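You operate a simulated robot arm through the tools that you are given. There is no shell and no other tool.

The job below is to be done with a simulated two-armed robot. You get a single attempt, and the scene is never put back.

## Task
Take the cap off the bottle marked "Ink yellow" on the feed shelf of the laminator and lay it down there.

Only the result counts: the job must be done as asked and must still hold three seconds after the hand-in. Knocking over, shifting, dropping, spilling or breaking anything else fails it. A push-on lid holds only when it is set on centred and level and pressed home; a screw cap is set on level and turned clockwise until tight.

## Robot
Two 7-joint arms with two-finger parallel grippers on one trunk, on a base that drives. Base frame: it is fixed to the floor where the robot stands at the start and does not move with it; the origin is under the middle of the robot, x ahead of it, y to its left, z up; the surface under the hand at the start is at about z = 900. Lengths are in mm, angles in rad, forces in N, time in s.
The left shoulder is at the start at [50, 158, 1183], the right one opposite. With the tool pointing down near the work surface each hand reaches from about 240 to 660 mm from the robot's upright axis, wherever it stands, measured 20 degrees to its own side. Payload 3.91 kg a hand.
The TCP of each hand is the grasp point between the finger pads, 30 mm short of the fingertips. In the tool frame z runs along the fingers and y along their closing line. Largest opening 110 mm; finger width 20, thickness 10; the body of the gripper, 48 by 112 mm, starts 55 mm behind the TCP.
Orientation is that of the tool frame in the base frame, as a unit quaternion [w, x, y, z]. With the fingers straight down and closing along the base's y, the tool's x points along the base's -x, its y along +y and its z along -z.

## Interface
- The arms move only by the tool apply_moves. It takes "left_rows", "right_rows" or both (then of equal length, played together; a hand with none holds still); each is a list of rows, each a list of 7 numbers: the shift along the tool's x, y, z in mm, then the turn, a rotation vector about the tool's x, y, z in rad, then the gripper command, from -1 (fully open) to 1 (shut), values between in proportion. In form: [[x, y, z, ax, ay, az, hand], ...]. A call has 1 to 20 rows; each row shifts and turns the commanded pose from where the row before left it, along the tool's axes as they then stand. Each row takes 0.2 s and may step no farther than 50 mm and 0.15 rad from the row before; otherwise, or with a gripper value out of range, the whole call is refused. Where a pose cannot be reached the arm comes as near as it can. A force on the tool above 40 N (or 10 N above the force at the start of the call, whichever is more), or a blocked arm, ends the call early, and 0.2 s more pass. The fingers move at their own pace (about 153 mm/s each) and stop on an object; they squeeze with about 42 N. The grip force told is the motor's: it shows also when the fingers shut on nothing. Time passes only in rows, and 0.2 s behind the last, so rows that do not move let the fingers close. The reply holds the time, the measured pose of the TCP, the force on the tool along the base axes, the opening and the grip force, in the units named above and with some noise, with the torque about the TCP (base axes, N m) and any sound that the robot's microphone picked up.
- Cameras (640 x 400 px; columns grow to the right, rows downward): "scene" is now at [131.4, 17.3, 1338.3]; the picture's right is [0.20, -0.98, 0.00], its down [-0.39, -0.08, -0.92] and it looks along [0.90, 0.18, -0.39] (base axes); focal length 234 px, centre (320, 200). "left" rides on the left gripper at [72, -17, -103] in its tool frame; the picture's right is [0.23, 0.97, 0.00], its down [-0.76, 0.18, -0.62] and it looks along [-0.61, 0.14, 0.78] (tool axes); focal length 222 px, centre (320, 200). "right" rides on the right gripper at [72, 17, -103] in its tool frame; the picture's right is [-0.23, 0.97, 0.00], its down [-0.76, -0.18, -0.62] and it looks along [-0.61, -0.14, 0.78] (tool axes); focal length 222 px, centre (320, 200). There is no depth. A picture from a camera that has moved, and an enlarged one, comes with that camera's place and axes in the base frame and with its lens.
- camera(camera): a new picture of that camera. It takes no simulated time.
- slide_trunk(by): slides the trunk up (or, below 0, down) by that many mm; the arms and the scene camera ride with it, the base frame stays. It gives what a move gives, with no picture.
- roll_base(legs): drives the robot by 1 to 6 legs, each [ahead, turn to the left] in mm and rad, along the robot's own axes; the way and the turn of a leg run together, so that a leg with both is an arc; at most 1500 mm and 3.142 rad a leg. The arms and the cameras ride along, it lands a little off, and it stops where it bumps. It gives what a move gives.
- turn_head(pan, tilt): turns the head with the scene camera to pan (to the left, within 1.396 rad either way) and tilt (down, from -0.506 to 1.204), counted from straight ahead of the robot. It gives what a move gives.
- close_up(camera, box): a new picture of the part [left, top, right, bottom] of that camera's present view, enlarged. It takes no simulated time.
- sign_off(): hands the job in; it is judged then, once.

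Places have to be worked out from the pictures, the camera data and where the tool is seen. Open the grippers and draw the arms clear of the work before you hand the job in, unless the task says otherwise.

The tools are called as a command line: name --argument value ..., lists and objects as JSON in quotes. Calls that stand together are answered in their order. apply_moves: Moves the arms, as the interface text tells. Its arguments: {"type":"object","properties":{"left_rows":{"type":"array"},"right_rows":{"type":"array"}},"required":[]} The other tools are called the same way: slide_trunk (by) slides the trunk up or down; roll_base (legs) drives the base; turn_head (pan, tilt) turns the head that bears the scene camera; camera (camera) takes a picture; close_up (camera, box) takes an enlarged picture of a part of a camera's view; sign_off () hands the job in.

At the start:

```text
clock: 0.0
left_ee_pos: [348.2, 304.5, 1144.0]
left_orientation: [0.0, -0.001, 1.0, 0.0]
left_contact_force: [0.7, 0.3, -0.3]
left_moment: [0.03, 0.03, 0.02]
left_finger_gap: 109.8
left_gripper_force: 0.0
right_ee_pos: [403.6, -37.7, 1270.5]
right_orientation: [0.0, 0.001, 1.0, 0.001]
right_contact_force: [0.8, 0.4, -1.1]
right_moment: [-0.04, 0.02, 0.02]
right_finger_gap: 109.9
right_gripper_force: 0.0
trunk travel left (down, up): [-425.0, 57.0]
robot x, y, heading: [-2.1, -0.1, 0.002]
head pan, tilt: [0.197, 0.403]
```

scene: 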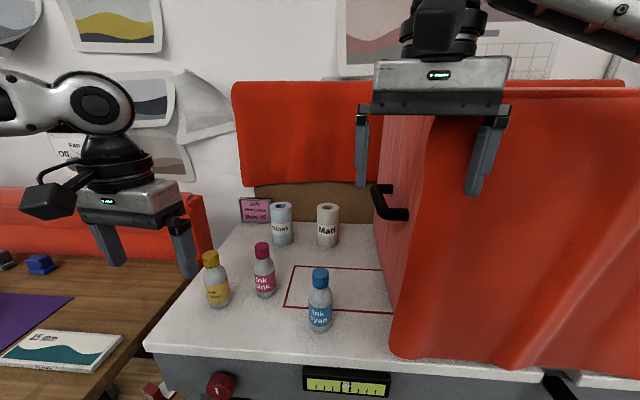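
right: 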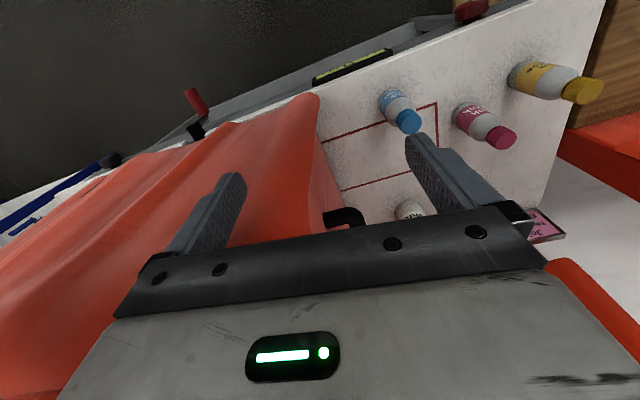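
left: 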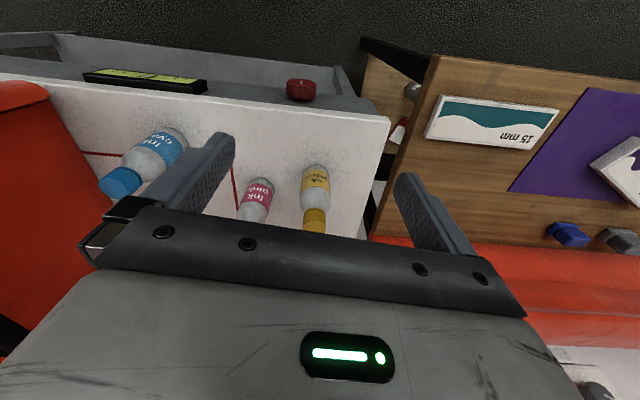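

I see three ink bottles on a white shelf; the yellow one is the leftmost. I take enlarged views to work out the cap type and position.

close_up --camera "scene" --box '[180, 230, 300, 320]'

close_up --camera "left" --box '[230, 130, 390, 250]'

close_up --camera "right" --box '[360, 30, 640, 200]'

close_up --camera "scene" --box '[220, 180, 420, 320]'

```text
4.44 times, centred on (240, 275) of scene
camera zoom: at [131.4, 17.3, 1338.3], right [0.2, -0.98, 0.0], down [-0.39, -0.08, -0.92], along [0.9, 0.18, -0.39], focal length 1039 px, centre (676, -133)
```

zoom: 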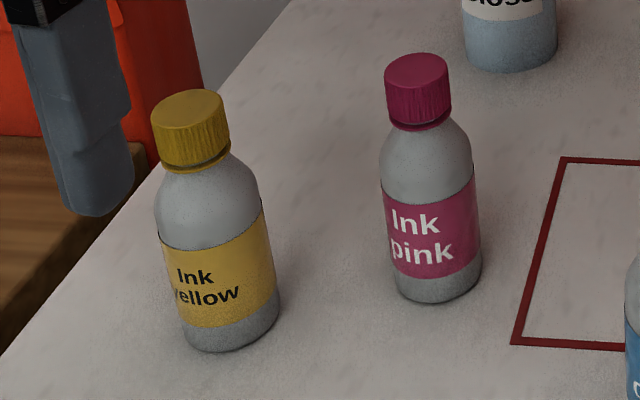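

```text
3.33 times, centred on (310, 190) of left
camera zoom: at [276.8, 289.0, 1247.2], right [-0.23, 0.97, 0.0], down [0.76, 0.18, 0.62], along [0.61, 0.14, -0.78], focal length 740 px, centre (353, 233)
```

zoom: 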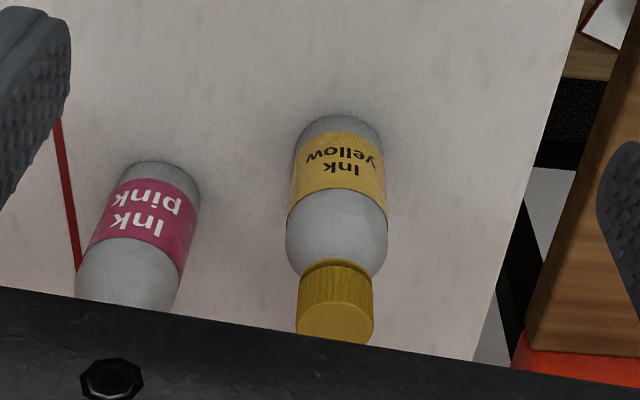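

```text
2.29 times, centred on (500, 115) of right
camera zoom: at [330.0, -22.1, 1373.7], right [0.23, 0.97, 0.0], down [0.76, -0.18, 0.62], along [0.61, -0.14, -0.78], focal length 508 px, centre (-91, 394)
```

zoom: 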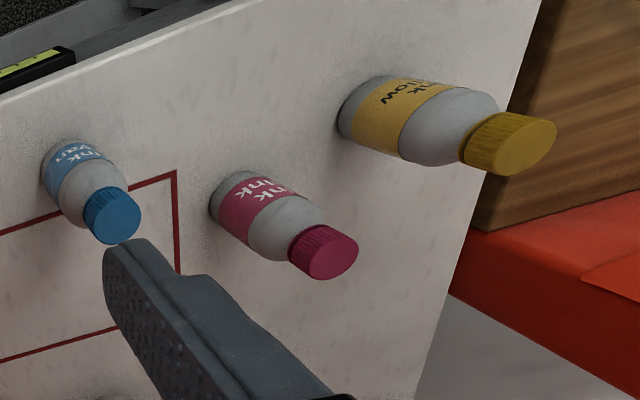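

```text
2.86 times, centred on (320, 250) of scene
camera zoom: at [131.4, 17.3, 1338.3], right [0.2, -0.98, 0.0], down [-0.39, -0.08, -0.92], along [0.9, 0.18, -0.39], focal length 668 px, centre (320, 57)
```

zoom: 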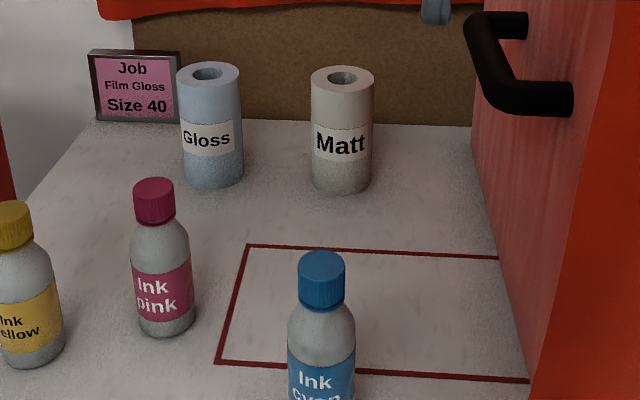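

The yellow cap top triangulates to about (494, 332, 1033), cap diameter about 37 mm, ribbed like a screw cap; pink is about (542, 235). I look around with the head before deciding on moving the base.

turn_head --pan 0.6 --tilt 0.75

```text
clock: 0.9
left_ee_pos: [348.3, 304.3, 1144.6]
left_orientation: [0.0, -0.001, 1.0, 0.0]
left_contact_force: [-0.3, 0.1, -0.4]
left_moment: [-0.01, 0.04, -0.02]
left_finger_gap: 109.8
left_gripper_force: 0.1
right_ee_pos: [402.0, -38.6, 1270.5]
right_orientation: [0.0, 0.0, 1.0, 0.001]
right_contact_force: [0.7, -0.3, 0.0]
right_moment: [-0.02, -0.02, 0.01]
right_finger_gap: 109.8
right_gripper_force: 0.0
trunk travel left (down, up): [-425.0, 57.0]
robot x, y, heading: [1.4, 1.1, -0.007]
head pan, tilt: [0.6, 0.75]
```

The head is turned; I take the picture to see the left side and the floor near the base.

camera --camera "scene"

```text
taken
camera scene: at [109.0, 45.8, 1307.7], right [0.56, -0.83, 0.0], down [-0.56, -0.38, -0.73], along [0.6, 0.41, -0.68], focal length 234 px, centre (320, 200)
```

scene: 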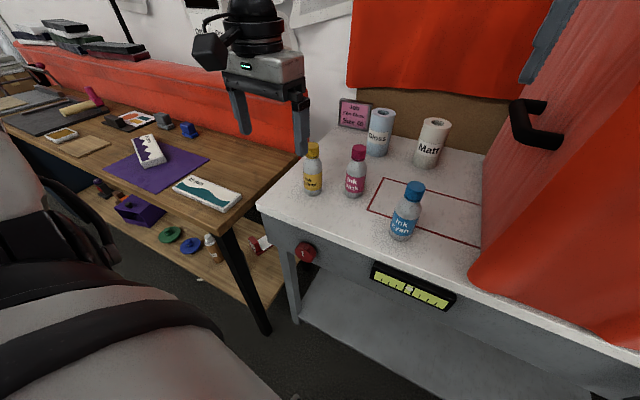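

The laminator is a table with legs, with the work table to its left. I look further down to see the base footprint.

turn_head --pan 0.3 --tilt 1.2

camera --camera "scene"

```text
clock: 1.8
left_ee_pos: [348.6, 304.4, 1144.2]
left_orientation: [0.001, -0.001, 1.0, 0.0]
left_contact_force: [-0.1, -0.1, -0.1]
left_moment: [0.02, -0.01, 0.02]
left_finger_gap: 110.0
left_gripper_force: 0.1
right_ee_pos: [402.0, -39.0, 1270.3]
right_orientation: [-0.001, 0.001, 1.0, 0.001]
right_contact_force: [0.9, -0.6, -0.2]
right_moment: [0.01, -0.02, 0.02]
right_finger_gap: 110.1
right_gripper_force: 0.0
trunk travel left (down, up): [-425.0, 57.0]
robot x, y, heading: [1.2, -0.1, -0.001]
head pan, tilt: [0.3, 1.201]
```

```text
taken
camera scene: at [94.0, 15.7, 1275.9], right [0.3, -0.96, 0.0], down [-0.89, -0.28, -0.36], along [0.35, 0.11, -0.93], focal length 234 px, centre (320, 200)
```

scene: 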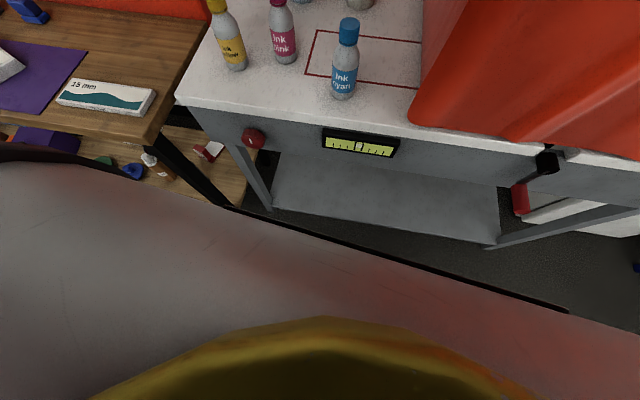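

The floor in front is clear but the base footprint is not visible, so I prefer working from here without driving. I aim the head at the yellow bottle for an accurate position.

turn_head --pan 0.6 --tilt 0.55

camera --camera "scene"

close_up --camera "scene" --box '[260, 130, 420, 230]'

```text
clock: 2.8
left_ee_pos: [348.0, 304.5, 1144.2]
left_orientation: [0.0, -0.001, 1.0, 0.0]
left_contact_force: [0.5, 0.5, -0.7]
left_moment: [-0.01, 0.01, -0.01]
left_finger_gap: 110.0
left_gripper_force: 0.1
right_ee_pos: [401.6, -38.6, 1270.2]
right_orientation: [0.0, 0.001, 1.0, 0.001]
right_contact_force: [0.0, 0.1, 0.2]
right_moment: [0.0, 0.02, -0.02]
right_finger_gap: 110.0
right_gripper_force: 0.0
trunk travel left (down, up): [-425.0, 57.0]
robot x, y, heading: [-1.6, 0.0, -0.0]
head pan, tilt: [0.6, 0.55]
```

```text
taken
camera scene: at [114.7, 49.8, 1324.9], right [0.56, -0.83, 0.0], down [-0.43, -0.3, -0.85], along [0.7, 0.48, -0.52], focal length 234 px, centre (320, 200)
```

scene: 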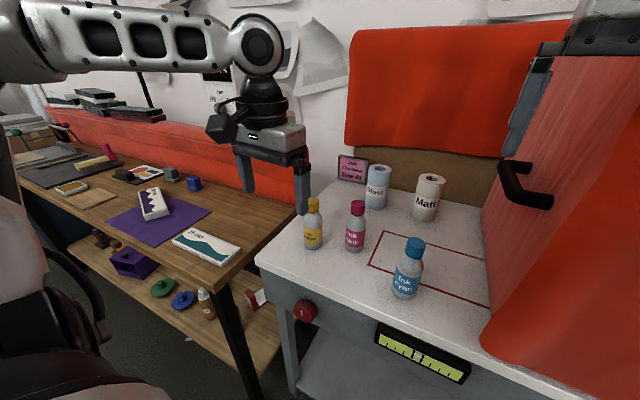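

```text
4.00 times, centred on (340, 180) of scene
camera zoom: at [114.7, 49.8, 1324.9], right [0.56, -0.83, 0.0], down [-0.43, -0.3, -0.85], along [0.7, 0.48, -0.52], focal length 935 px, centre (240, 280)
```

zoom: 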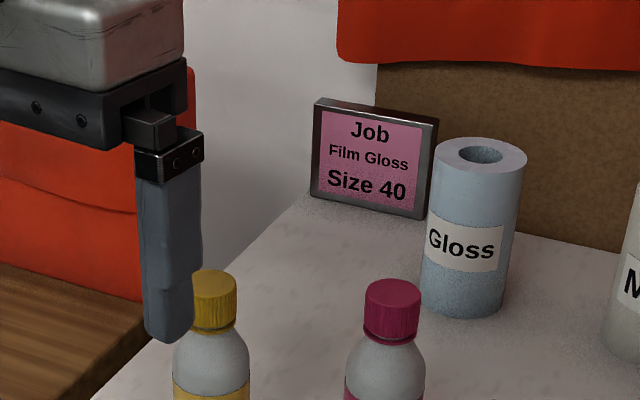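

The yellow bottle is partly behind the left finger in the first crop; I take a close-up lower down.

close_up --camera "scene" --box '[280, 180, 376, 260]'

```text
5.00 times, centred on (328, 220) of scene
camera zoom: at [114.7, 49.8, 1324.9], right [0.56, -0.83, 0.0], down [-0.43, -0.3, -0.85], along [0.7, 0.48, -0.52], focal length 1169 px, centre (280, 100)
```

zoom: 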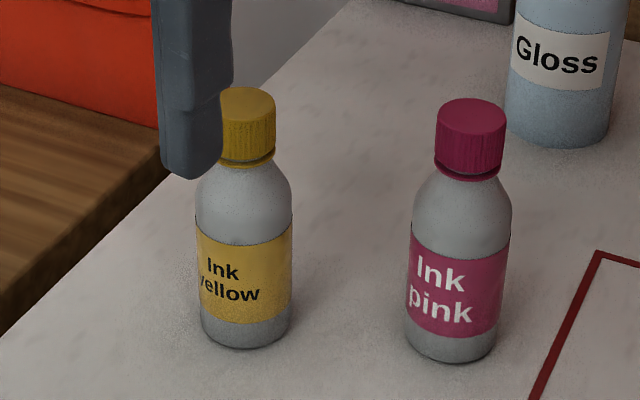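

Both views agree: yellow cap top about (494, 332, 1033), shelf about z 897, body about 48 mm wide, cap about 34 mm wide and 28 mm tall. I move the left hand up and over the bottle, staying about 110 mm above the cap.

apply_moves --left_rows '[[0, 0, -31, 0, 0, 0, -1], [-30, 6, 0, 0, 0, 0, -1], [-30, 6, 0, 0, 0, 0, -1], [-30, 6, 0, 0, 0, 0, -1], [-30, 6, 0, 0, 0, 0, -1], [-26, 3.5, 0, 0, 0, 0, -1]]'

camera --camera "left"

camera --camera "scene"

```text
clock: 4.2
left_ee_pos: [494.7, 333.5, 1175.5]
left_orientation: [0.001, -0.001, 1.0, 0.0]
left_contact_force: [0.6, 0.6, -0.5]
left_moment: [0.0, 0.0, 0.0]
left_finger_gap: 110.1
left_gripper_force: 0.1
right_ee_pos: [402.2, -39.4, 1269.5]
right_orientation: [-0.002, 0.001, 1.0, 0.001]
right_contact_force: [0.2, 0.0, 0.3]
right_moment: [-0.01, 0.03, -0.01]
right_finger_gap: 109.9
right_gripper_force: 0.1
trunk travel left (down, up): [-425.0, 57.0]
robot x, y, heading: [-2.0, -0.4, -0.003]
head pan, tilt: [0.6, 0.55]
```

```text
taken
camera left: at [422.9, 317.9, 1278.2], right [-0.23, 0.97, 0.0], down [0.76, 0.18, 0.62], along [0.61, 0.14, -0.78], focal length 222 px, centre (320, 200)
```

left: 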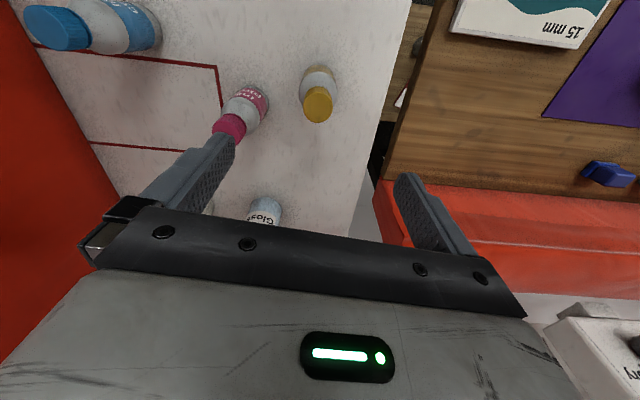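

```text
taken
camera scene: at [115.3, 49.8, 1324.9], right [0.56, -0.83, 0.0], down [-0.43, -0.3, -0.85], along [0.7, 0.48, -0.52], focal length 234 px, centre (320, 200)
```

scene: 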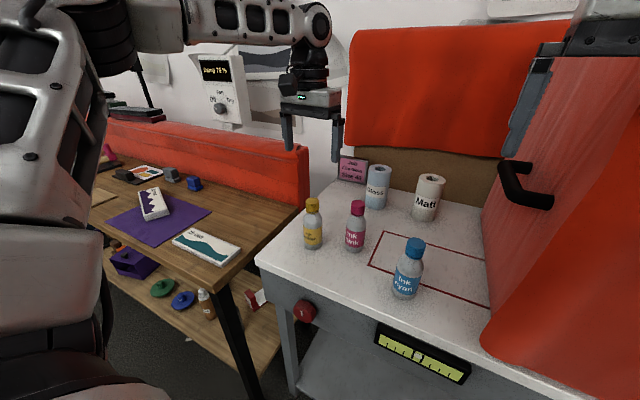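

The hand hovers above the bottle as intended. I take close-ups of the cap from the left camera to refine the cap centre.

close_up --camera "left" --box '[280, 55, 360, 135]'

close_up --camera "scene" --box '[290, 190, 338, 254]'

close_up --camera "right" --box '[480, 40, 640, 140]'

```text
5.00 times, centred on (320, 95) of left
camera zoom: at [422.9, 317.9, 1278.2], right [-0.23, 0.97, 0.0], down [0.76, 0.18, 0.62], along [0.61, 0.14, -0.78], focal length 1111 px, centre (320, 725)
```

zoom: 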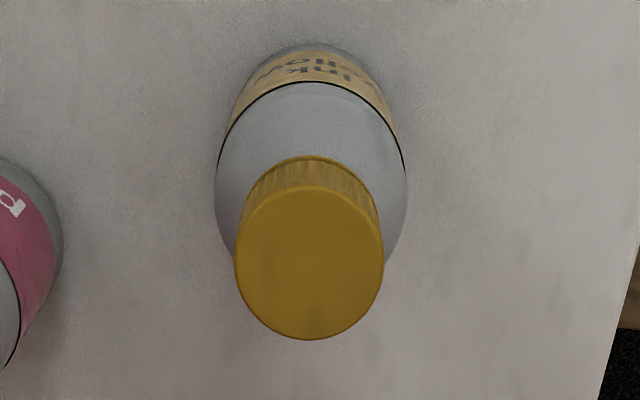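

```text
6.25 times, centred on (314, 222) of scene
camera zoom: at [115.3, 49.8, 1324.9], right [0.56, -0.83, 0.0], down [-0.43, -0.3, -0.85], along [0.7, 0.48, -0.52], focal length 1461 px, centre (358, 62)
```

zoom: 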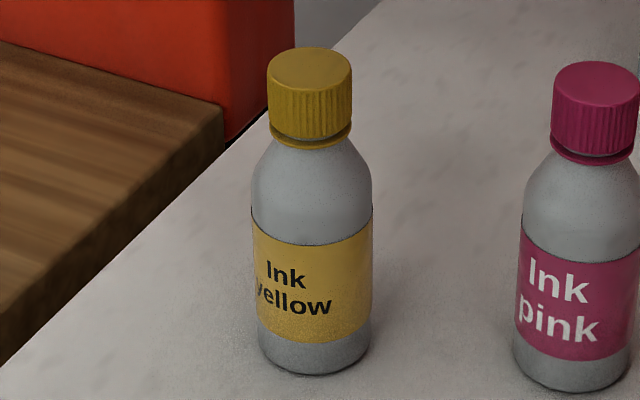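

```text
4.00 times, centred on (560, 90) of right
camera zoom: at [330.7, -22.2, 1373.4], right [0.23, 0.97, 0.0], down [0.76, -0.18, 0.62], along [0.61, -0.14, -0.78], focal length 888 px, centre (-640, 640)
```

zoom: 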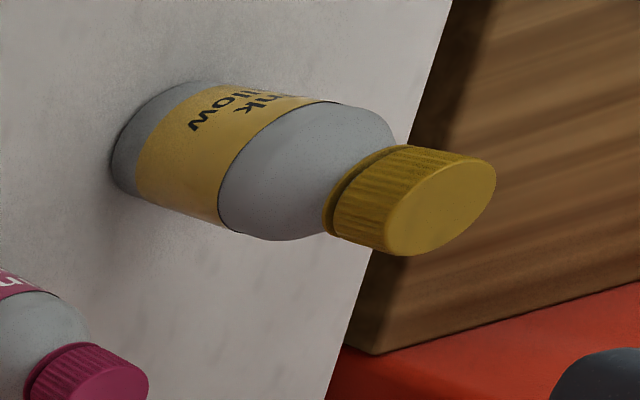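

Cap centre is about (493.5, 331.5), cap z about 1011–1033 with a ring under it, clearly a ribbed screw cap. I will hold the bottle body with the right hand and unscrew with the left, so I first bring the right hand left, clear of the red cover, and yaw it.

apply_moves --right_rows '[[5.5, 47.25, 10, 0, 0, 0, -0.45], [5.5, 47.25, 10, 0, 0, 0, -0.45], [5.5, 47.25, 10, 0, 0, 0, -0.45], [5.5, 47.25, 10, 0, 0, 0, -0.45], [0, 0, 0, 0, 0, -0.14, -0.45], [0, 0, 0, 0, 0, -0.14, -0.45], [0, 0, 0, 0, 0, -0.14, -0.45], [0, 0, 0, 0, 0, -0.14, -0.45], [0, 0, 0, 0, 0, -0.14, -0.45]]'

camera --camera "scene"

```text
clock: 6.2
left_ee_pos: [493.8, 333.3, 1175.1]
left_orientation: [-0.001, -0.002, 1.0, -0.001]
left_contact_force: [0.5, 0.1, -0.6]
left_moment: [-0.01, -0.01, 0.0]
left_finger_gap: 110.0
left_gripper_force: 0.1
right_ee_pos: [380.6, 151.5, 1230.8]
right_orientation: [0.0, -0.342, 0.94, 0.001]
right_contact_force: [-0.2, -0.3, -0.4]
right_moment: [0.02, 0.0, 0.0]
right_finger_gap: 79.6
right_gripper_force: 0.0
trunk travel left (down, up): [-425.0, 57.0]
robot x, y, heading: [0.5, -1.0, 0.004]
head pan, tilt: [0.6, 0.55]
```

```text
taken
camera scene: at [114.7, 49.8, 1325.0], right [0.56, -0.83, 0.0], down [-0.43, -0.3, -0.85], along [0.7, 0.48, -0.52], focal length 234 px, centre (320, 200)
```

scene: 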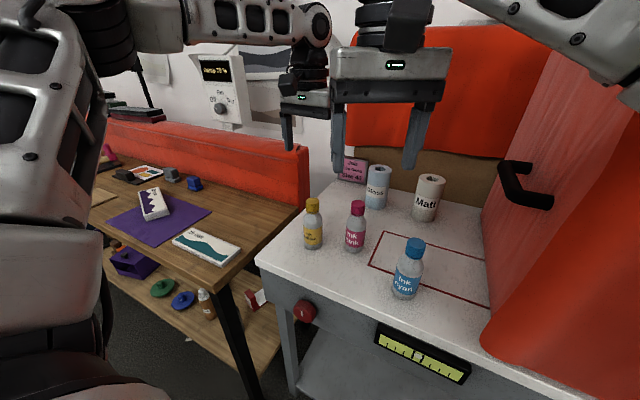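

Right hand is yawed about 40° toward the bottle and clear. Now I pitch it down-forward in an arc to the pre-grasp pose about 130 mm short of the bottle.

apply_moves --right_rows '[[-15.9, 8.27, 35.3, 0, -0.109, 0, -0.45], [-11.9, 8.27, 34.2, 0, -0.109, 0, -0.45], [-8.1, 8.27, 32.6, 0, -0.109, 0, -0.45], [-4.5, 8.27, 30.8, 0, -0.109, 0, -0.45], [-1.2, 8.27, 28.5, 0, -0.109, 0, -0.45], [1.9, 8.27, 25.7, 0, -0.109, 0, -0.45], [4.8, 8.27, 22.8, 0, -0.109, 0, -0.45], [7.2, 8.27, 19.5, 0, -0.109, 0, -0.45]]'

camera --camera "scene"

camera --camera "right"

camera --camera "left"

```text
clock: 8.0
left_ee_pos: [493.6, 333.0, 1175.7]
left_orientation: [0.0, -0.002, 1.0, -0.001]
left_contact_force: [-0.3, -0.1, -0.3]
left_moment: [-0.02, -0.01, 0.0]
left_finger_gap: 109.9
left_gripper_force: 0.0
right_ee_pos: [416.4, 269.4, 1016.5]
right_orientation: [0.398, -0.31, 0.851, 0.146]
right_contact_force: [0.2, 0.7, -0.7]
right_moment: [-0.03, 0.0, 0.06]
right_finger_gap: 79.8
right_gripper_force: 0.1
trunk travel left (down, up): [-425.0, 57.0]
robot x, y, heading: [-4.6, 1.0, -0.003]
head pan, tilt: [0.6, 0.55]
```

```text
taken
camera scene: at [114.7, 49.9, 1325.0], right [0.56, -0.83, 0.0], down [-0.43, -0.3, -0.85], along [0.7, 0.48, -0.52], focal length 234 px, centre (320, 200)
```

scene: 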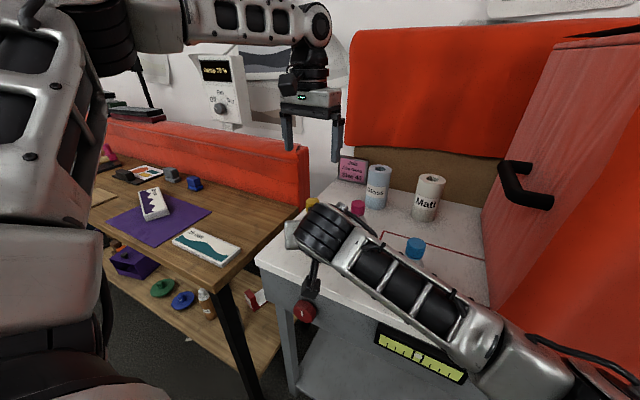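

```text
taken
camera right: at [309.7, 200.1, 1026.8], right [-0.51, 0.84, 0.18], down [0.12, -0.13, 0.98], along [0.85, 0.53, -0.04], focal length 222 px, centre (320, 200)
```

right: 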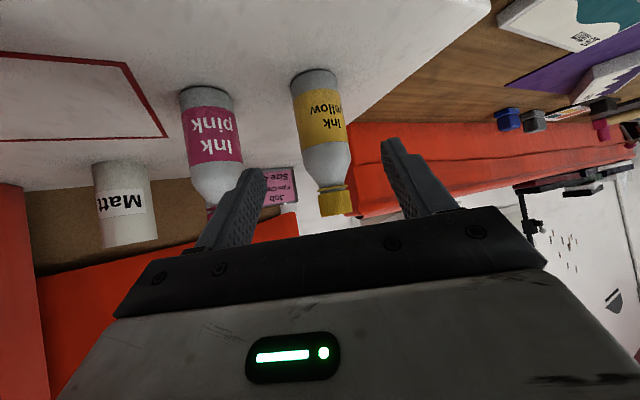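

```text
taken
camera left: at [422.0, 317.9, 1278.4], right [-0.23, 0.97, 0.0], down [0.76, 0.18, 0.62], along [0.61, 0.14, -0.78], focal length 222 px, centre (320, 200)
```

left: 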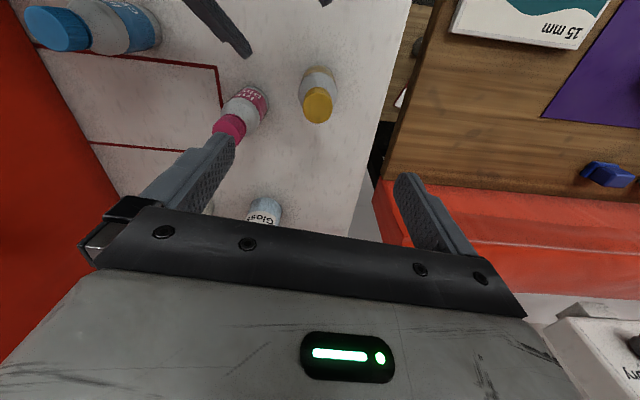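

Right camera and geometry agree laterally within about 2 mm. I advance the open right fingers along the tool axis around the bottle body in small steps, stopping short to check.

apply_moves --right_rows '[[-0.3, -0.6, 30, 0, 0, 0, -0.45], [-0.3, -0.6, 30, 0, 0, 0, -0.45], [-0.3, -0.6, 25, 0, 0, 0, -0.45], [0, 0, 0, 0, 0, 0, -0.45]]'

camera --camera "right"

camera --camera "left"

```text
clock: 9.0
left_ee_pos: [493.8, 333.8, 1175.3]
left_orientation: [0.0, 0.0, 1.0, 0.0]
left_contact_force: [-0.4, 0.2, 0.2]
left_moment: [0.02, 0.03, 0.01]
left_finger_gap: 110.0
left_gripper_force: 0.1
right_ee_pos: [455.4, 292.9, 977.5]
right_orientation: [0.398, -0.309, 0.852, 0.145]
right_contact_force: [0.1, 1.0, 0.8]
right_moment: [0.01, 0.0, 0.03]
right_finger_gap: 79.8
right_gripper_force: 0.0
right hand out of reach, approached as far as the arm can: row 2, 3
trunk travel left (down, up): [-425.0, 57.0]
robot x, y, heading: [-3.6, -0.7, -0.001]
head pan, tilt: [0.6, 0.55]
```

```text
taken
camera right: at [347.6, 223.9, 988.6], right [-0.51, 0.84, 0.18], down [0.12, -0.13, 0.98], along [0.85, 0.53, -0.04], focal length 222 px, centre (320, 200)
```

right: 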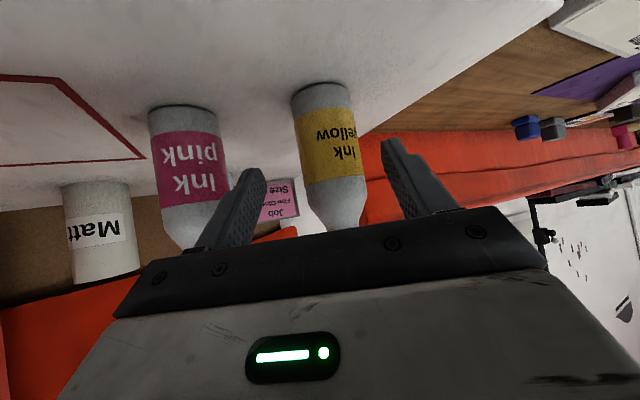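

```text
taken
camera left: at [422.1, 317.8, 1278.3], right [-0.23, 0.97, 0.0], down [0.76, 0.18, 0.62], along [0.61, 0.14, -0.78], focal length 222 px, centre (320, 200)
```

left: 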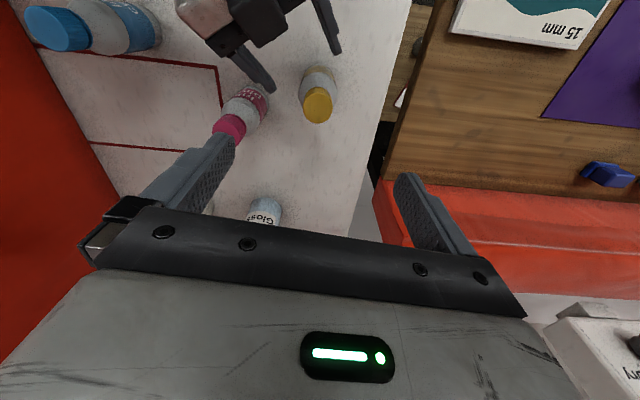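

The right arm hits its reach limit here (it stopped at (455, 293, 978), no contact), so the base will have to turn left. I back the right hand out along the same line and raise it first.

apply_moves --right_rows '[[0, 0, -30, 0, 0, 0, -0.45], [0, 0, -35, 0, 0, 0, -0.45], [0, 0, -35, 0, 0, 0, -0.45]]'

```text
clock: 9.8
left_ee_pos: [492.5, 334.2, 1173.8]
left_orientation: [0.001, -0.001, 1.0, 0.0]
left_contact_force: [-0.8, 0.6, 0.3]
left_moment: [0.0, 0.03, 0.0]
left_finger_gap: 110.2
left_gripper_force: 0.2
right_ee_pos: [394.4, 242.9, 1042.3]
right_orientation: [0.397, -0.309, 0.852, 0.145]
right_contact_force: [0.3, 0.4, 0.8]
right_moment: [-0.04, 0.0, 0.01]
right_finger_gap: 79.9
right_gripper_force: 0.1
trunk travel left (down, up): [-425.0, 57.0]
robot x, y, heading: [-0.8, 0.2, -0.002]
head pan, tilt: [0.6, 0.55]
```

Right hand is backed out to (394, 243, 1042). I raise it 70 mm, and at the same time yaw the left hand (at its safe height) to test its wrist range and look back at the base.

apply_moves --right_rows '[[-26.8, 0, -22.5, 0, 0, 0, -0.45], [-26.8, 0, -22.5, 0, 0, 0, -0.45]]'

apply_moves --left_rows '[[0, 0, 0, 0, 0, 0.15, -1], [0, 0, 0, 0, 0, 0.15, -1], [0, 0, 0, 0, 0, 0.15, -1], [0, 0, 0, 0, 0, 0.15, -1], [0, 0, 0, 0, 0, 0.15, -1], [0, 0, 0, 0, 0, 0.15, -1], [0, 0, 0, 0, 0, 0.15, -1], [0, 0, 0, 0, 0, 0.15, -1], [0, 0, 0, 0, 0, 0.15, -1], [0, 0, 0, 0, 0, 0.15, -1]]'

camera --camera "left"

camera --camera "scene"

```text
clock: 10.4
left_ee_pos: [493.0, 333.5, 1174.8]
left_orientation: [0.0, -0.002, 1.0, 0.0]
left_contact_force: [0.2, 0.5, 0.8]
left_moment: [-0.01, -0.04, -0.03]
left_finger_gap: 110.5
left_gripper_force: 0.0
right_ee_pos: [396.5, 242.7, 1112.3]
right_orientation: [0.396, -0.31, 0.852, 0.145]
right_contact_force: [0.6, -0.4, -0.5]
right_moment: [0.03, 0.01, -0.01]
right_finger_gap: 79.8
right_gripper_force: 0.0
trunk travel left (down, up): [-425.0, 57.0]
robot x, y, heading: [-1.1, -1.8, -0.001]
head pan, tilt: [0.6, 0.55]
```

```text
clock: 12.6
left_ee_pos: [494.0, 332.9, 1174.4]
left_orientation: [0.0, 0.682, 0.731, 0.0]
left_contact_force: [-0.5, -0.5, -0.2]
left_moment: [-0.02, -0.01, 0.03]
left_finger_gap: 110.1
left_gripper_force: 0.1
right_ee_pos: [395.8, 243.3, 1112.5]
right_orientation: [0.397, -0.31, 0.852, 0.145]
right_contact_force: [-0.6, -0.6, 0.4]
right_moment: [-0.01, -0.02, 0.01]
right_finger_gap: 79.6
right_gripper_force: 0.2
trunk travel left (down, up): [-425.0, 57.0]
robot x, y, heading: [-0.1, -2.3, -0.002]
head pan, tilt: [0.6, 0.55]
```

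```text
taken
camera left: at [473.3, 404.9, 1278.2], right [0.96, 0.3, 0.0], down [0.23, -0.75, 0.62], along [0.18, -0.6, -0.78], focal length 222 px, centre (320, 200)
```

left: 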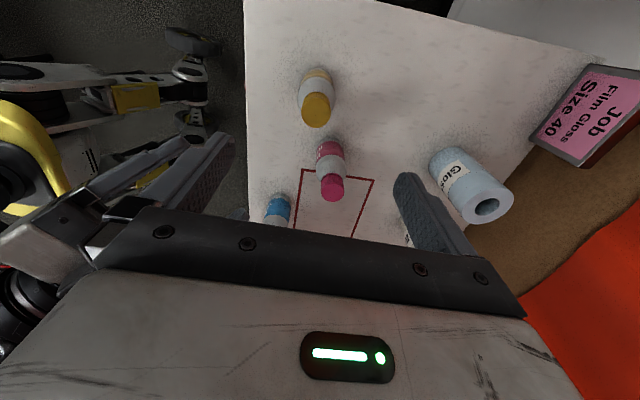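

```text
taken
camera scene: at [114.7, 49.8, 1325.0], right [0.56, -0.83, 0.0], down [-0.43, -0.3, -0.85], along [0.7, 0.48, -0.52], focal length 234 px, centre (320, 200)
```

scene: 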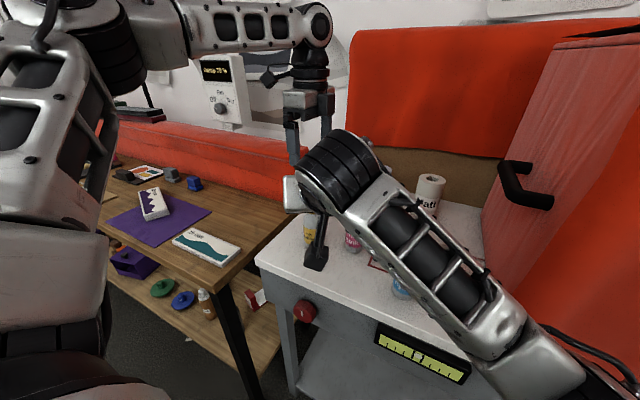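

The left wrist yawed +1.5 rad without trouble, and the picture shows part of the robot's base on the floor at left. I zoom in there.

close_up --camera "left" --box '[0, 0, 260, 170]'

```text
2.35 times, centred on (130, 85) of left
camera zoom: at [473.3, 404.9, 1278.2], right [0.96, 0.3, 0.0], down [0.23, -0.75, 0.62], along [0.18, -0.6, -0.78], focal length 523 px, centre (767, 471)
```

zoom: 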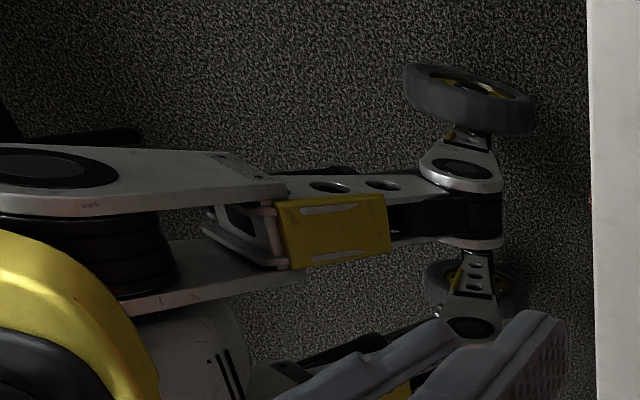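

The base is a wheeled-leg chassis whose front wheels sit at about x = -45, well clear of the laminator, so turning is safe. Both hands are high and clear; I turn 0.4 rad left.

roll_base --legs '[[0, 0.4]]'

turn_head --pan 0.2 --tilt 0.55

camera --camera "scene"

camera --camera "left"

camera --camera "right"

```text
clock: 14.2
left_ee_pos: [325.9, 498.5, 1174.6]
left_orientation: [0.0, 0.521, 0.853, 0.0]
left_contact_force: [0.4, -0.9, 0.8]
left_moment: [0.0, 0.0, 0.01]
left_finger_gap: 110.1
left_gripper_force: 0.0
right_ee_pos: [268.7, 377.7, 1112.8]
right_orientation: [0.36, -0.473, 0.773, 0.221]
right_contact_force: [0.2, -0.6, 0.1]
right_moment: [0.01, -0.01, -0.02]
right_finger_gap: 80.0
right_gripper_force: 0.0
trunk travel left (down, up): [-425.0, 57.0]
robot x, y, heading: [1.7, 1.5, 0.399]
head pan, tilt: [0.6, 0.55]
```

```text
clock: 15.1
left_ee_pos: [325.7, 498.7, 1174.5]
left_orientation: [0.0, 0.521, 0.854, -0.001]
left_contact_force: [0.0, 0.1, 1.1]
left_moment: [0.02, 0.02, -0.02]
left_finger_gap: 109.8
left_gripper_force: 0.0
right_ee_pos: [270.3, 378.8, 1112.2]
right_orientation: [0.36, -0.474, 0.773, 0.222]
right_contact_force: [0.0, 0.8, -0.7]
right_moment: [0.0, -0.01, 0.01]
right_finger_gap: 80.1
right_gripper_force: 0.2
trunk travel left (down, up): [-425.0, 57.0]
robot x, y, heading: [1.2, -4.8, 0.4]
head pan, tilt: [0.201, 0.55]
```

```text
taken
camera scene: at [111.4, 65.6, 1325.0], right [0.57, -0.82, 0.0], down [-0.43, -0.3, -0.85], along [0.7, 0.48, -0.52], focal length 234 px, centre (320, 200)
```

scene: 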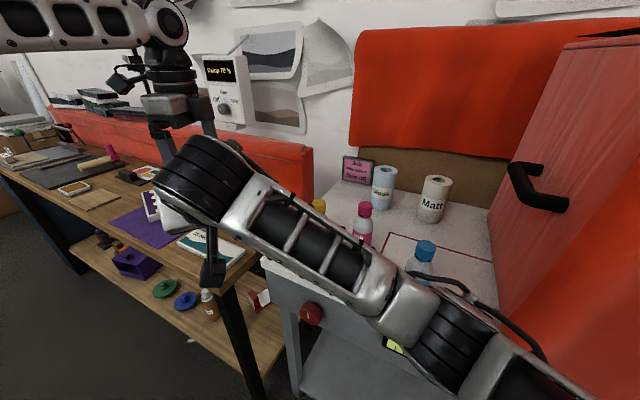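

```text
taken
camera left: at [278.3, 557.1, 1278.0], right [0.76, 0.65, 0.0], down [0.51, -0.6, 0.62], along [0.4, -0.47, -0.78], focal length 222 px, centre (320, 200)
```

left: 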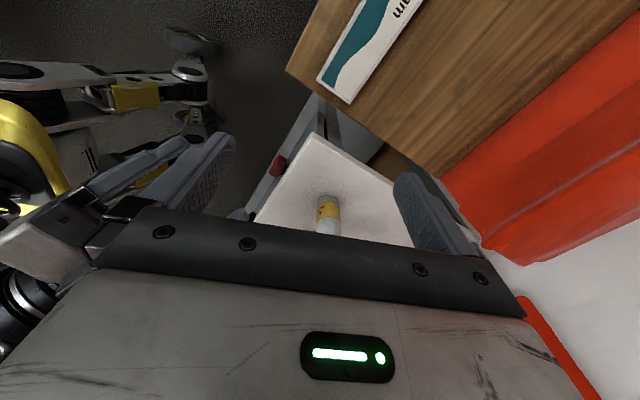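

```text
taken
camera right: at [198.2, 273.2, 1123.0], right [-0.8, 0.57, 0.18], down [0.16, -0.07, 0.98], along [0.58, 0.82, -0.04], focal length 222 px, centre (320, 200)
```

right: 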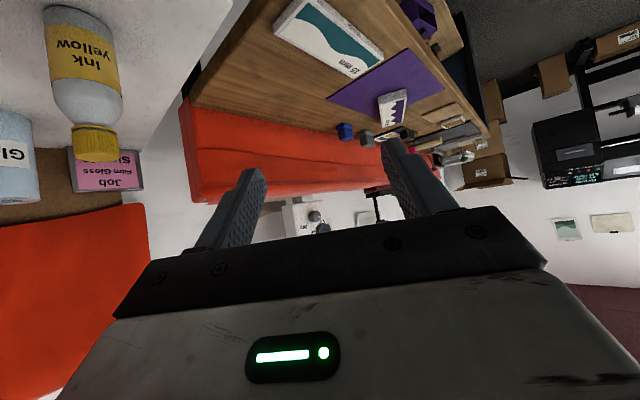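

Turn done (heading 0.40). I drive 70 mm ahead to bring the bottle into comfortable reach for both arms; the elbow and torso stay clear of the shelf edge and cover.

roll_base --legs '[[70, 0]]'

camera --camera "scene"

```text
clock: 16.1
left_ee_pos: [392.1, 526.5, 1174.6]
left_orientation: [0.0, 0.521, 0.853, 0.0]
left_contact_force: [0.5, 0.8, 0.4]
left_moment: [-0.02, 0.02, 0.01]
left_finger_gap: 110.0
left_gripper_force: 0.1
right_ee_pos: [335.1, 405.2, 1112.7]
right_orientation: [0.361, -0.472, 0.773, 0.221]
right_contact_force: [0.0, 0.7, 0.0]
right_moment: [0.03, 0.0, 0.03]
right_finger_gap: 79.9
right_gripper_force: 0.0
trunk travel left (down, up): [-425.0, 57.0]
robot x, y, heading: [62.7, 27.5, 0.399]
head pan, tilt: [0.201, 0.55]
```

```text
taken
camera scene: at [177.1, 93.2, 1324.9], right [0.57, -0.82, 0.0], down [-0.43, -0.3, -0.85], along [0.7, 0.48, -0.52], focal length 234 px, centre (320, 200)
```

scene: 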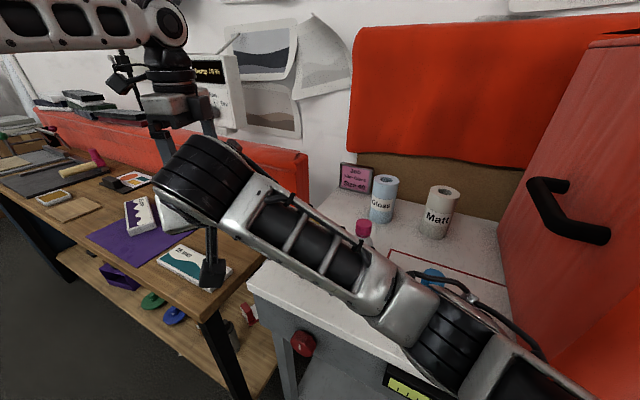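

Position now (63, 28), heading 0.40. I bring the right hand over to the front-right of the bottle, rotate its approach to about 45° in azimuth, and lower to the pre-grasp pose.

apply_moves --right_rows '[[22.3, -34.6, -14.9, 0, 0, 0, -0.45], [22.3, -34.6, -14.9, 0, 0, 0, -0.45], [22.3, -34.6, -14.9, 0, 0, 0, -0.45], [22.3, -34.6, -14.9, 0, 0, 0, -0.45], [0, 0, 0, 0.0818, 0, 0.0685, -0.45], [0, 0, 0, 0.0818, 0, 0.0685, -0.45], [0, 0, 0, 0.0818, 0, 0.0685, -0.45], [19.6, 0, 16.4, 0, 0, 0, -0.45], [19.6, 0, 16.4, 0, 0, 0, -0.45]]'

camera --camera "right"

camera --camera "scene"

```text
clock: 18.1
left_ee_pos: [390.0, 527.4, 1175.8]
left_orientation: [0.0, 0.521, 0.853, 0.0]
left_contact_force: [0.4, 0.5, 0.1]
left_moment: [0.03, 0.03, -0.02]
left_finger_gap: 110.1
left_gripper_force: 0.1
right_ee_pos: [411.1, 250.5, 1030.9]
right_orientation: [0.391, -0.344, 0.838, 0.16]
right_contact_force: [-0.5, 0.1, 1.0]
right_moment: [0.02, 0.01, -0.01]
right_finger_gap: 79.9
right_gripper_force: 0.0
trunk travel left (down, up): [-425.0, 57.0]
robot x, y, heading: [64.8, 27.3, 0.399]
head pan, tilt: [0.201, 0.55]
```

```text
taken
camera right: at [310.5, 173.4, 1041.7], right [-0.58, 0.8, 0.17], down [0.13, -0.12, 0.98], along [0.8, 0.59, -0.04], focal length 222 px, centre (320, 200)
```

right: 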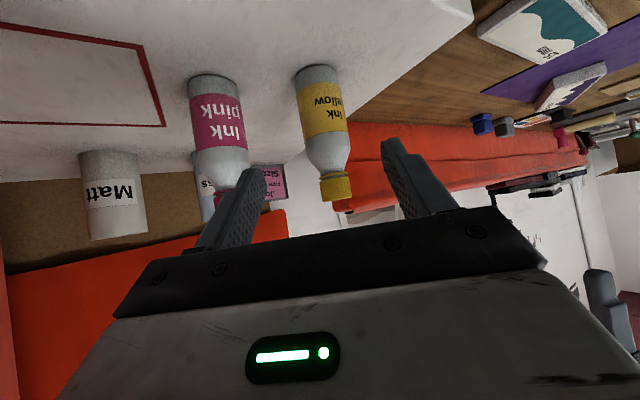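

```text
taken
camera scene: at [176.2, 92.9, 1325.0], right [0.57, -0.82, 0.0], down [-0.43, -0.3, -0.85], along [0.7, 0.48, -0.52], focal length 234 px, centre (320, 200)
```

scene: 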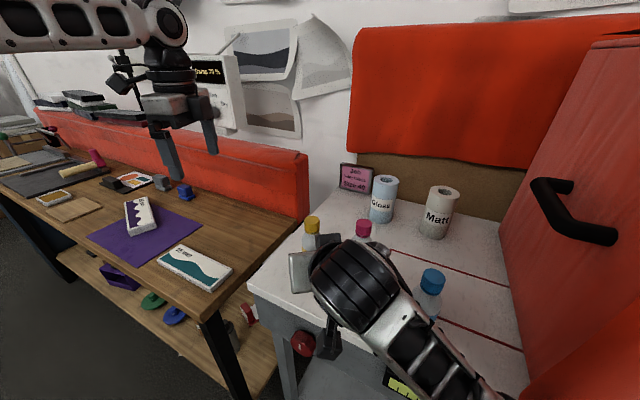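

The bottle lies between the fingers' lines. I take a close-up to check lateral alignment precisely.

close_up --camera "right" --box '[260, 50, 400, 220]'

```text
2.35 times, centred on (330, 135) of right
camera zoom: at [310.5, 173.4, 1041.7], right [-0.58, 0.8, 0.17], down [0.13, -0.12, 0.98], along [0.8, 0.59, -0.04], focal length 523 px, centre (296, 353)
```

zoom: 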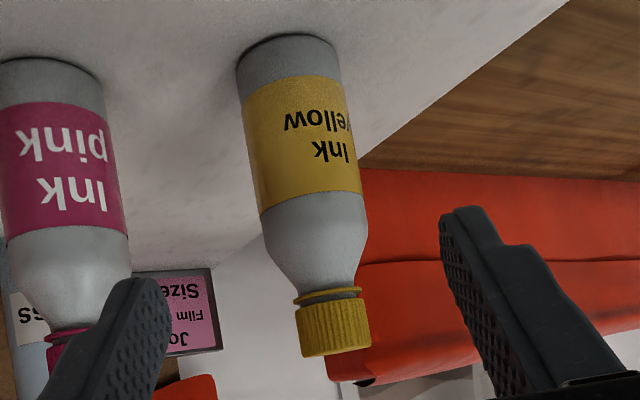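

Alignment is within about 1–2 mm. I advance along the tool axis, about 110 of the 150 mm, and check reach.

apply_moves --right_rows '[[-0.3, 0.2, 27.5, 0, 0, 0, -0.45], [-0.3, 0.2, 27.5, 0, 0, 0, -0.45], [-0.3, 0.2, 27.5, 0, 0, 0, -0.45], [-0.2, 0.2, 27.5, 0, 0, 0, -0.45]]'

camera --camera "right"

```text
clock: 19.1
left_ee_pos: [390.2, 525.9, 1174.6]
left_orientation: [0.0, 0.522, 0.853, 0.0]
left_contact_force: [0.5, -1.3, 0.1]
left_moment: [0.01, -0.02, -0.02]
left_finger_gap: 110.2
left_gripper_force: 0.1
right_ee_pos: [471.3, 311.3, 960.7]
right_orientation: [0.391, -0.344, 0.839, 0.16]
right_contact_force: [-0.3, 0.0, -0.1]
right_moment: [-0.01, 0.02, -0.01]
right_finger_gap: 79.8
right_gripper_force: 0.1
trunk travel left (down, up): [-425.0, 57.0]
robot x, y, heading: [63.2, 27.8, 0.4]
head pan, tilt: [0.201, 0.55]
```

```text
taken
camera right: at [370.0, 234.2, 971.2], right [-0.58, 0.8, 0.17], down [0.13, -0.12, 0.98], along [0.8, 0.59, -0.04], focal length 222 px, centre (320, 200)
```

right: 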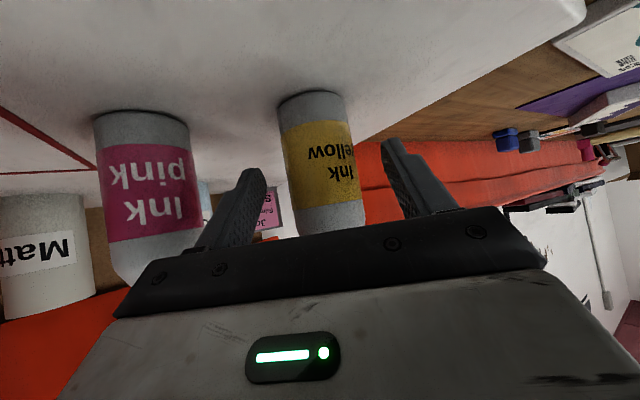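

Reach is fine and there is no contact. I advance the remaining 41 mm so the bottle body is between the pads.

apply_moves --right_rows '[[-0.1, 0, 20.5, 0, 0, 0, -0.45], [-0.1, 0, 20.0, 0, 0, 0, -0.45]]'

camera --camera "right"

camera --camera "scene"

```text
clock: 19.7
left_ee_pos: [391.0, 526.3, 1174.2]
left_orientation: [-0.001, 0.522, 0.853, 0.0]
left_contact_force: [0.7, -0.6, 0.7]
left_moment: [-0.05, -0.03, -0.01]
left_finger_gap: 109.8
left_gripper_force: 0.1
right_ee_pos: [493.1, 332.9, 934.7]
right_orientation: [0.391, -0.344, 0.838, 0.16]
right_contact_force: [-0.2, 0.1, 0.4]
right_moment: [0.02, 0.0, 0.05]
right_finger_gap: 79.7
right_gripper_force: 0.0
trunk travel left (down, up): [-425.0, 57.0]
robot x, y, heading: [65.1, 27.2, 0.4]
head pan, tilt: [0.201, 0.55]
```

```text
taken
camera right: at [392.3, 256.0, 945.6], right [-0.58, 0.8, 0.17], down [0.13, -0.12, 0.98], along [0.8, 0.59, -0.04], focal length 222 px, centre (320, 200)
```

right: 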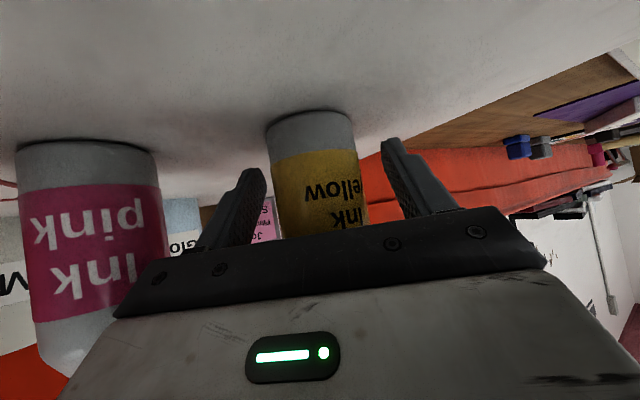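

```text
taken
camera scene: at [176.3, 93.0, 1325.0], right [0.57, -0.82, 0.0], down [-0.43, -0.3, -0.85], along [0.7, 0.48, -0.52], focal length 234 px, centre (320, 200)
```

scene: 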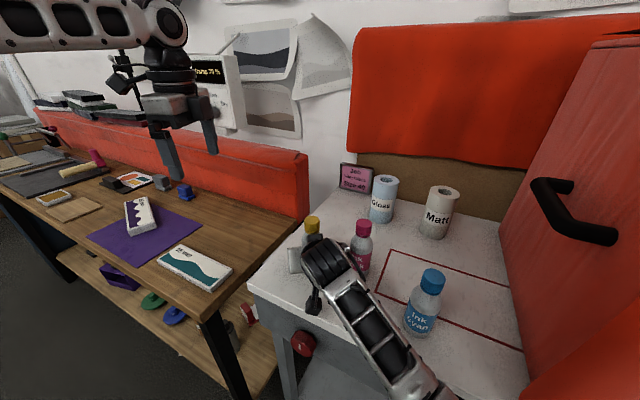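

The bottle is centred between the pads (geometry predicts its image column as seen). I close the right gripper on the body in stages.

apply_moves --right_rows '[[0, 0, 0, 0, 0, 0, -0.2], [0, 0, 0, 0, 0, 0, 0.0], [0, 0, 0, 0, 0, 0, 0.3], [0, 0, 0, 0, 0, 0, 1], [0, 0, 0, 0, 0, 0, 1], [0, 0, 0, 0, 0, 0, 1]]'

camera --camera "right"

close_up --camera "scene" --box '[270, 190, 370, 290]'

```text
clock: 21.1
left_ee_pos: [389.4, 527.2, 1176.0]
left_orientation: [0.0, 0.522, 0.853, 0.0]
left_contact_force: [0.3, 0.2, 0.2]
left_moment: [-0.03, -0.02, 0.0]
left_finger_gap: 110.0
left_gripper_force: 0.0
right_ee_pos: [493.0, 333.4, 935.5]
right_orientation: [0.391, -0.345, 0.838, 0.161]
right_contact_force: [0.8, 0.5, 0.3]
right_moment: [0.0, -0.06, 0.02]
right_finger_gap: 46.7
right_gripper_force: 41.7
trunk travel left (down, up): [-425.0, 57.0]
robot x, y, heading: [64.3, 27.6, 0.401]
head pan, tilt: [0.201, 0.55]
```

```text
taken
camera right: at [392.1, 255.9, 945.9], right [-0.58, 0.8, 0.17], down [0.13, -0.12, 0.98], along [0.8, 0.59, -0.04], focal length 222 px, centre (320, 200)
```

right: 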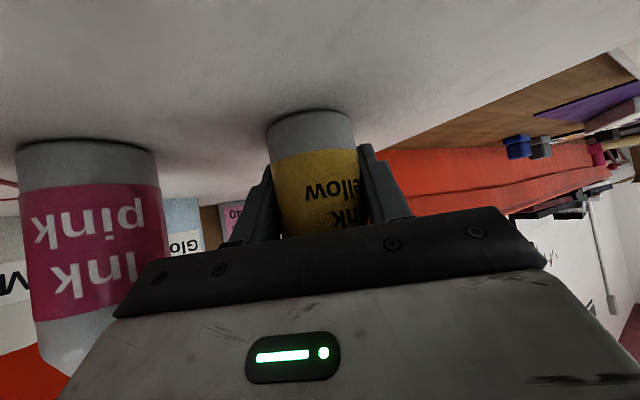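

```text
4.00 times, centred on (320, 240) of scene
camera zoom: at [176.3, 92.9, 1325.0], right [0.57, -0.82, 0.0], down [-0.43, -0.3, -0.85], along [0.7, 0.48, -0.52], focal length 935 px, centre (320, 40)
```

zoom: 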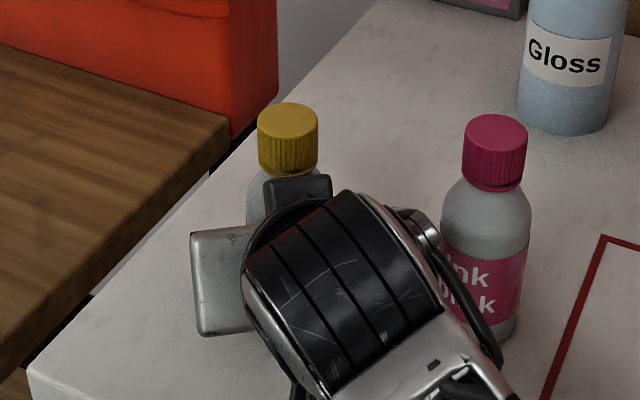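

The bottle is held (gap 46.7 mm, 41.7 N). Now I bring the left hand back over the cap at a safe height.

apply_moves --left_rows '[[-44, 0.6, 0, 0, 0, 0, -1], [-44, 0.6, 0, 0, 0, 0, -1], [-44, 0.6, 0, 0, 0, 0, -1], [-44, 0.6, 0, 0, 0, 0, -1], [-43, 0.6, 0, 0, 0, 0, -1]]'

camera --camera "left"

close_up --camera "left" --box '[280, 55, 360, 135]'

camera --camera "scene"

```text
clock: 22.3
left_ee_pos: [441.5, 359.5, 1157.8]
left_orientation: [0.001, 0.52, 0.854, 0.0]
left_contact_force: [0.8, 0.1, 0.2]
left_moment: [-0.05, 0.0, 0.0]
left_finger_gap: 110.2
left_gripper_force: 0.1
left hand out of reach, approached as far as the arm can: row 4, 5
right_ee_pos: [493.0, 332.5, 936.0]
right_orientation: [0.392, -0.344, 0.838, 0.161]
right_contact_force: [0.4, 0.0, -0.5]
right_moment: [0.01, -0.06, 0.02]
right_finger_gap: 46.6
right_gripper_force: 42.3
trunk travel left (down, up): [-425.0, 57.0]
robot x, y, heading: [60.9, 33.0, 0.398]
head pan, tilt: [0.201, 0.55]
```

```text
taken
camera left: at [394.3, 417.4, 1261.5], right [0.76, 0.65, 0.0], down [0.51, -0.6, 0.62], along [0.41, -0.47, -0.78], focal length 222 px, centre (320, 200)
```

left: 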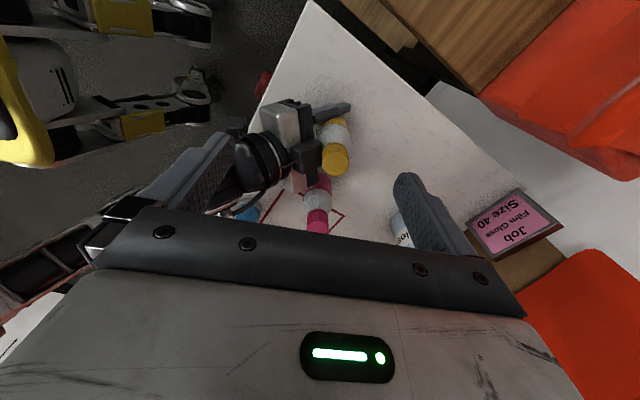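

```text
5.00 times, centred on (320, 95) of left
camera zoom: at [394.3, 417.4, 1261.5], right [0.76, 0.65, 0.0], down [0.51, -0.6, 0.62], along [0.41, -0.47, -0.78], focal length 1111 px, centre (320, 725)
```

zoom: 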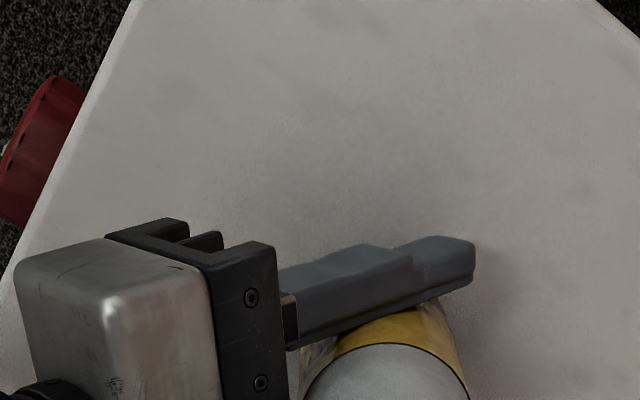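

```text
taken
camera scene: at [176.3, 93.0, 1325.0], right [0.57, -0.82, 0.0], down [-0.43, -0.3, -0.85], along [0.7, 0.48, -0.52], focal length 234 px, centre (320, 200)
```

scene: 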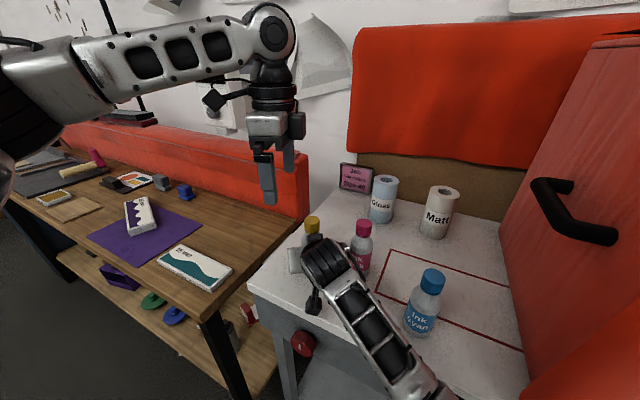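

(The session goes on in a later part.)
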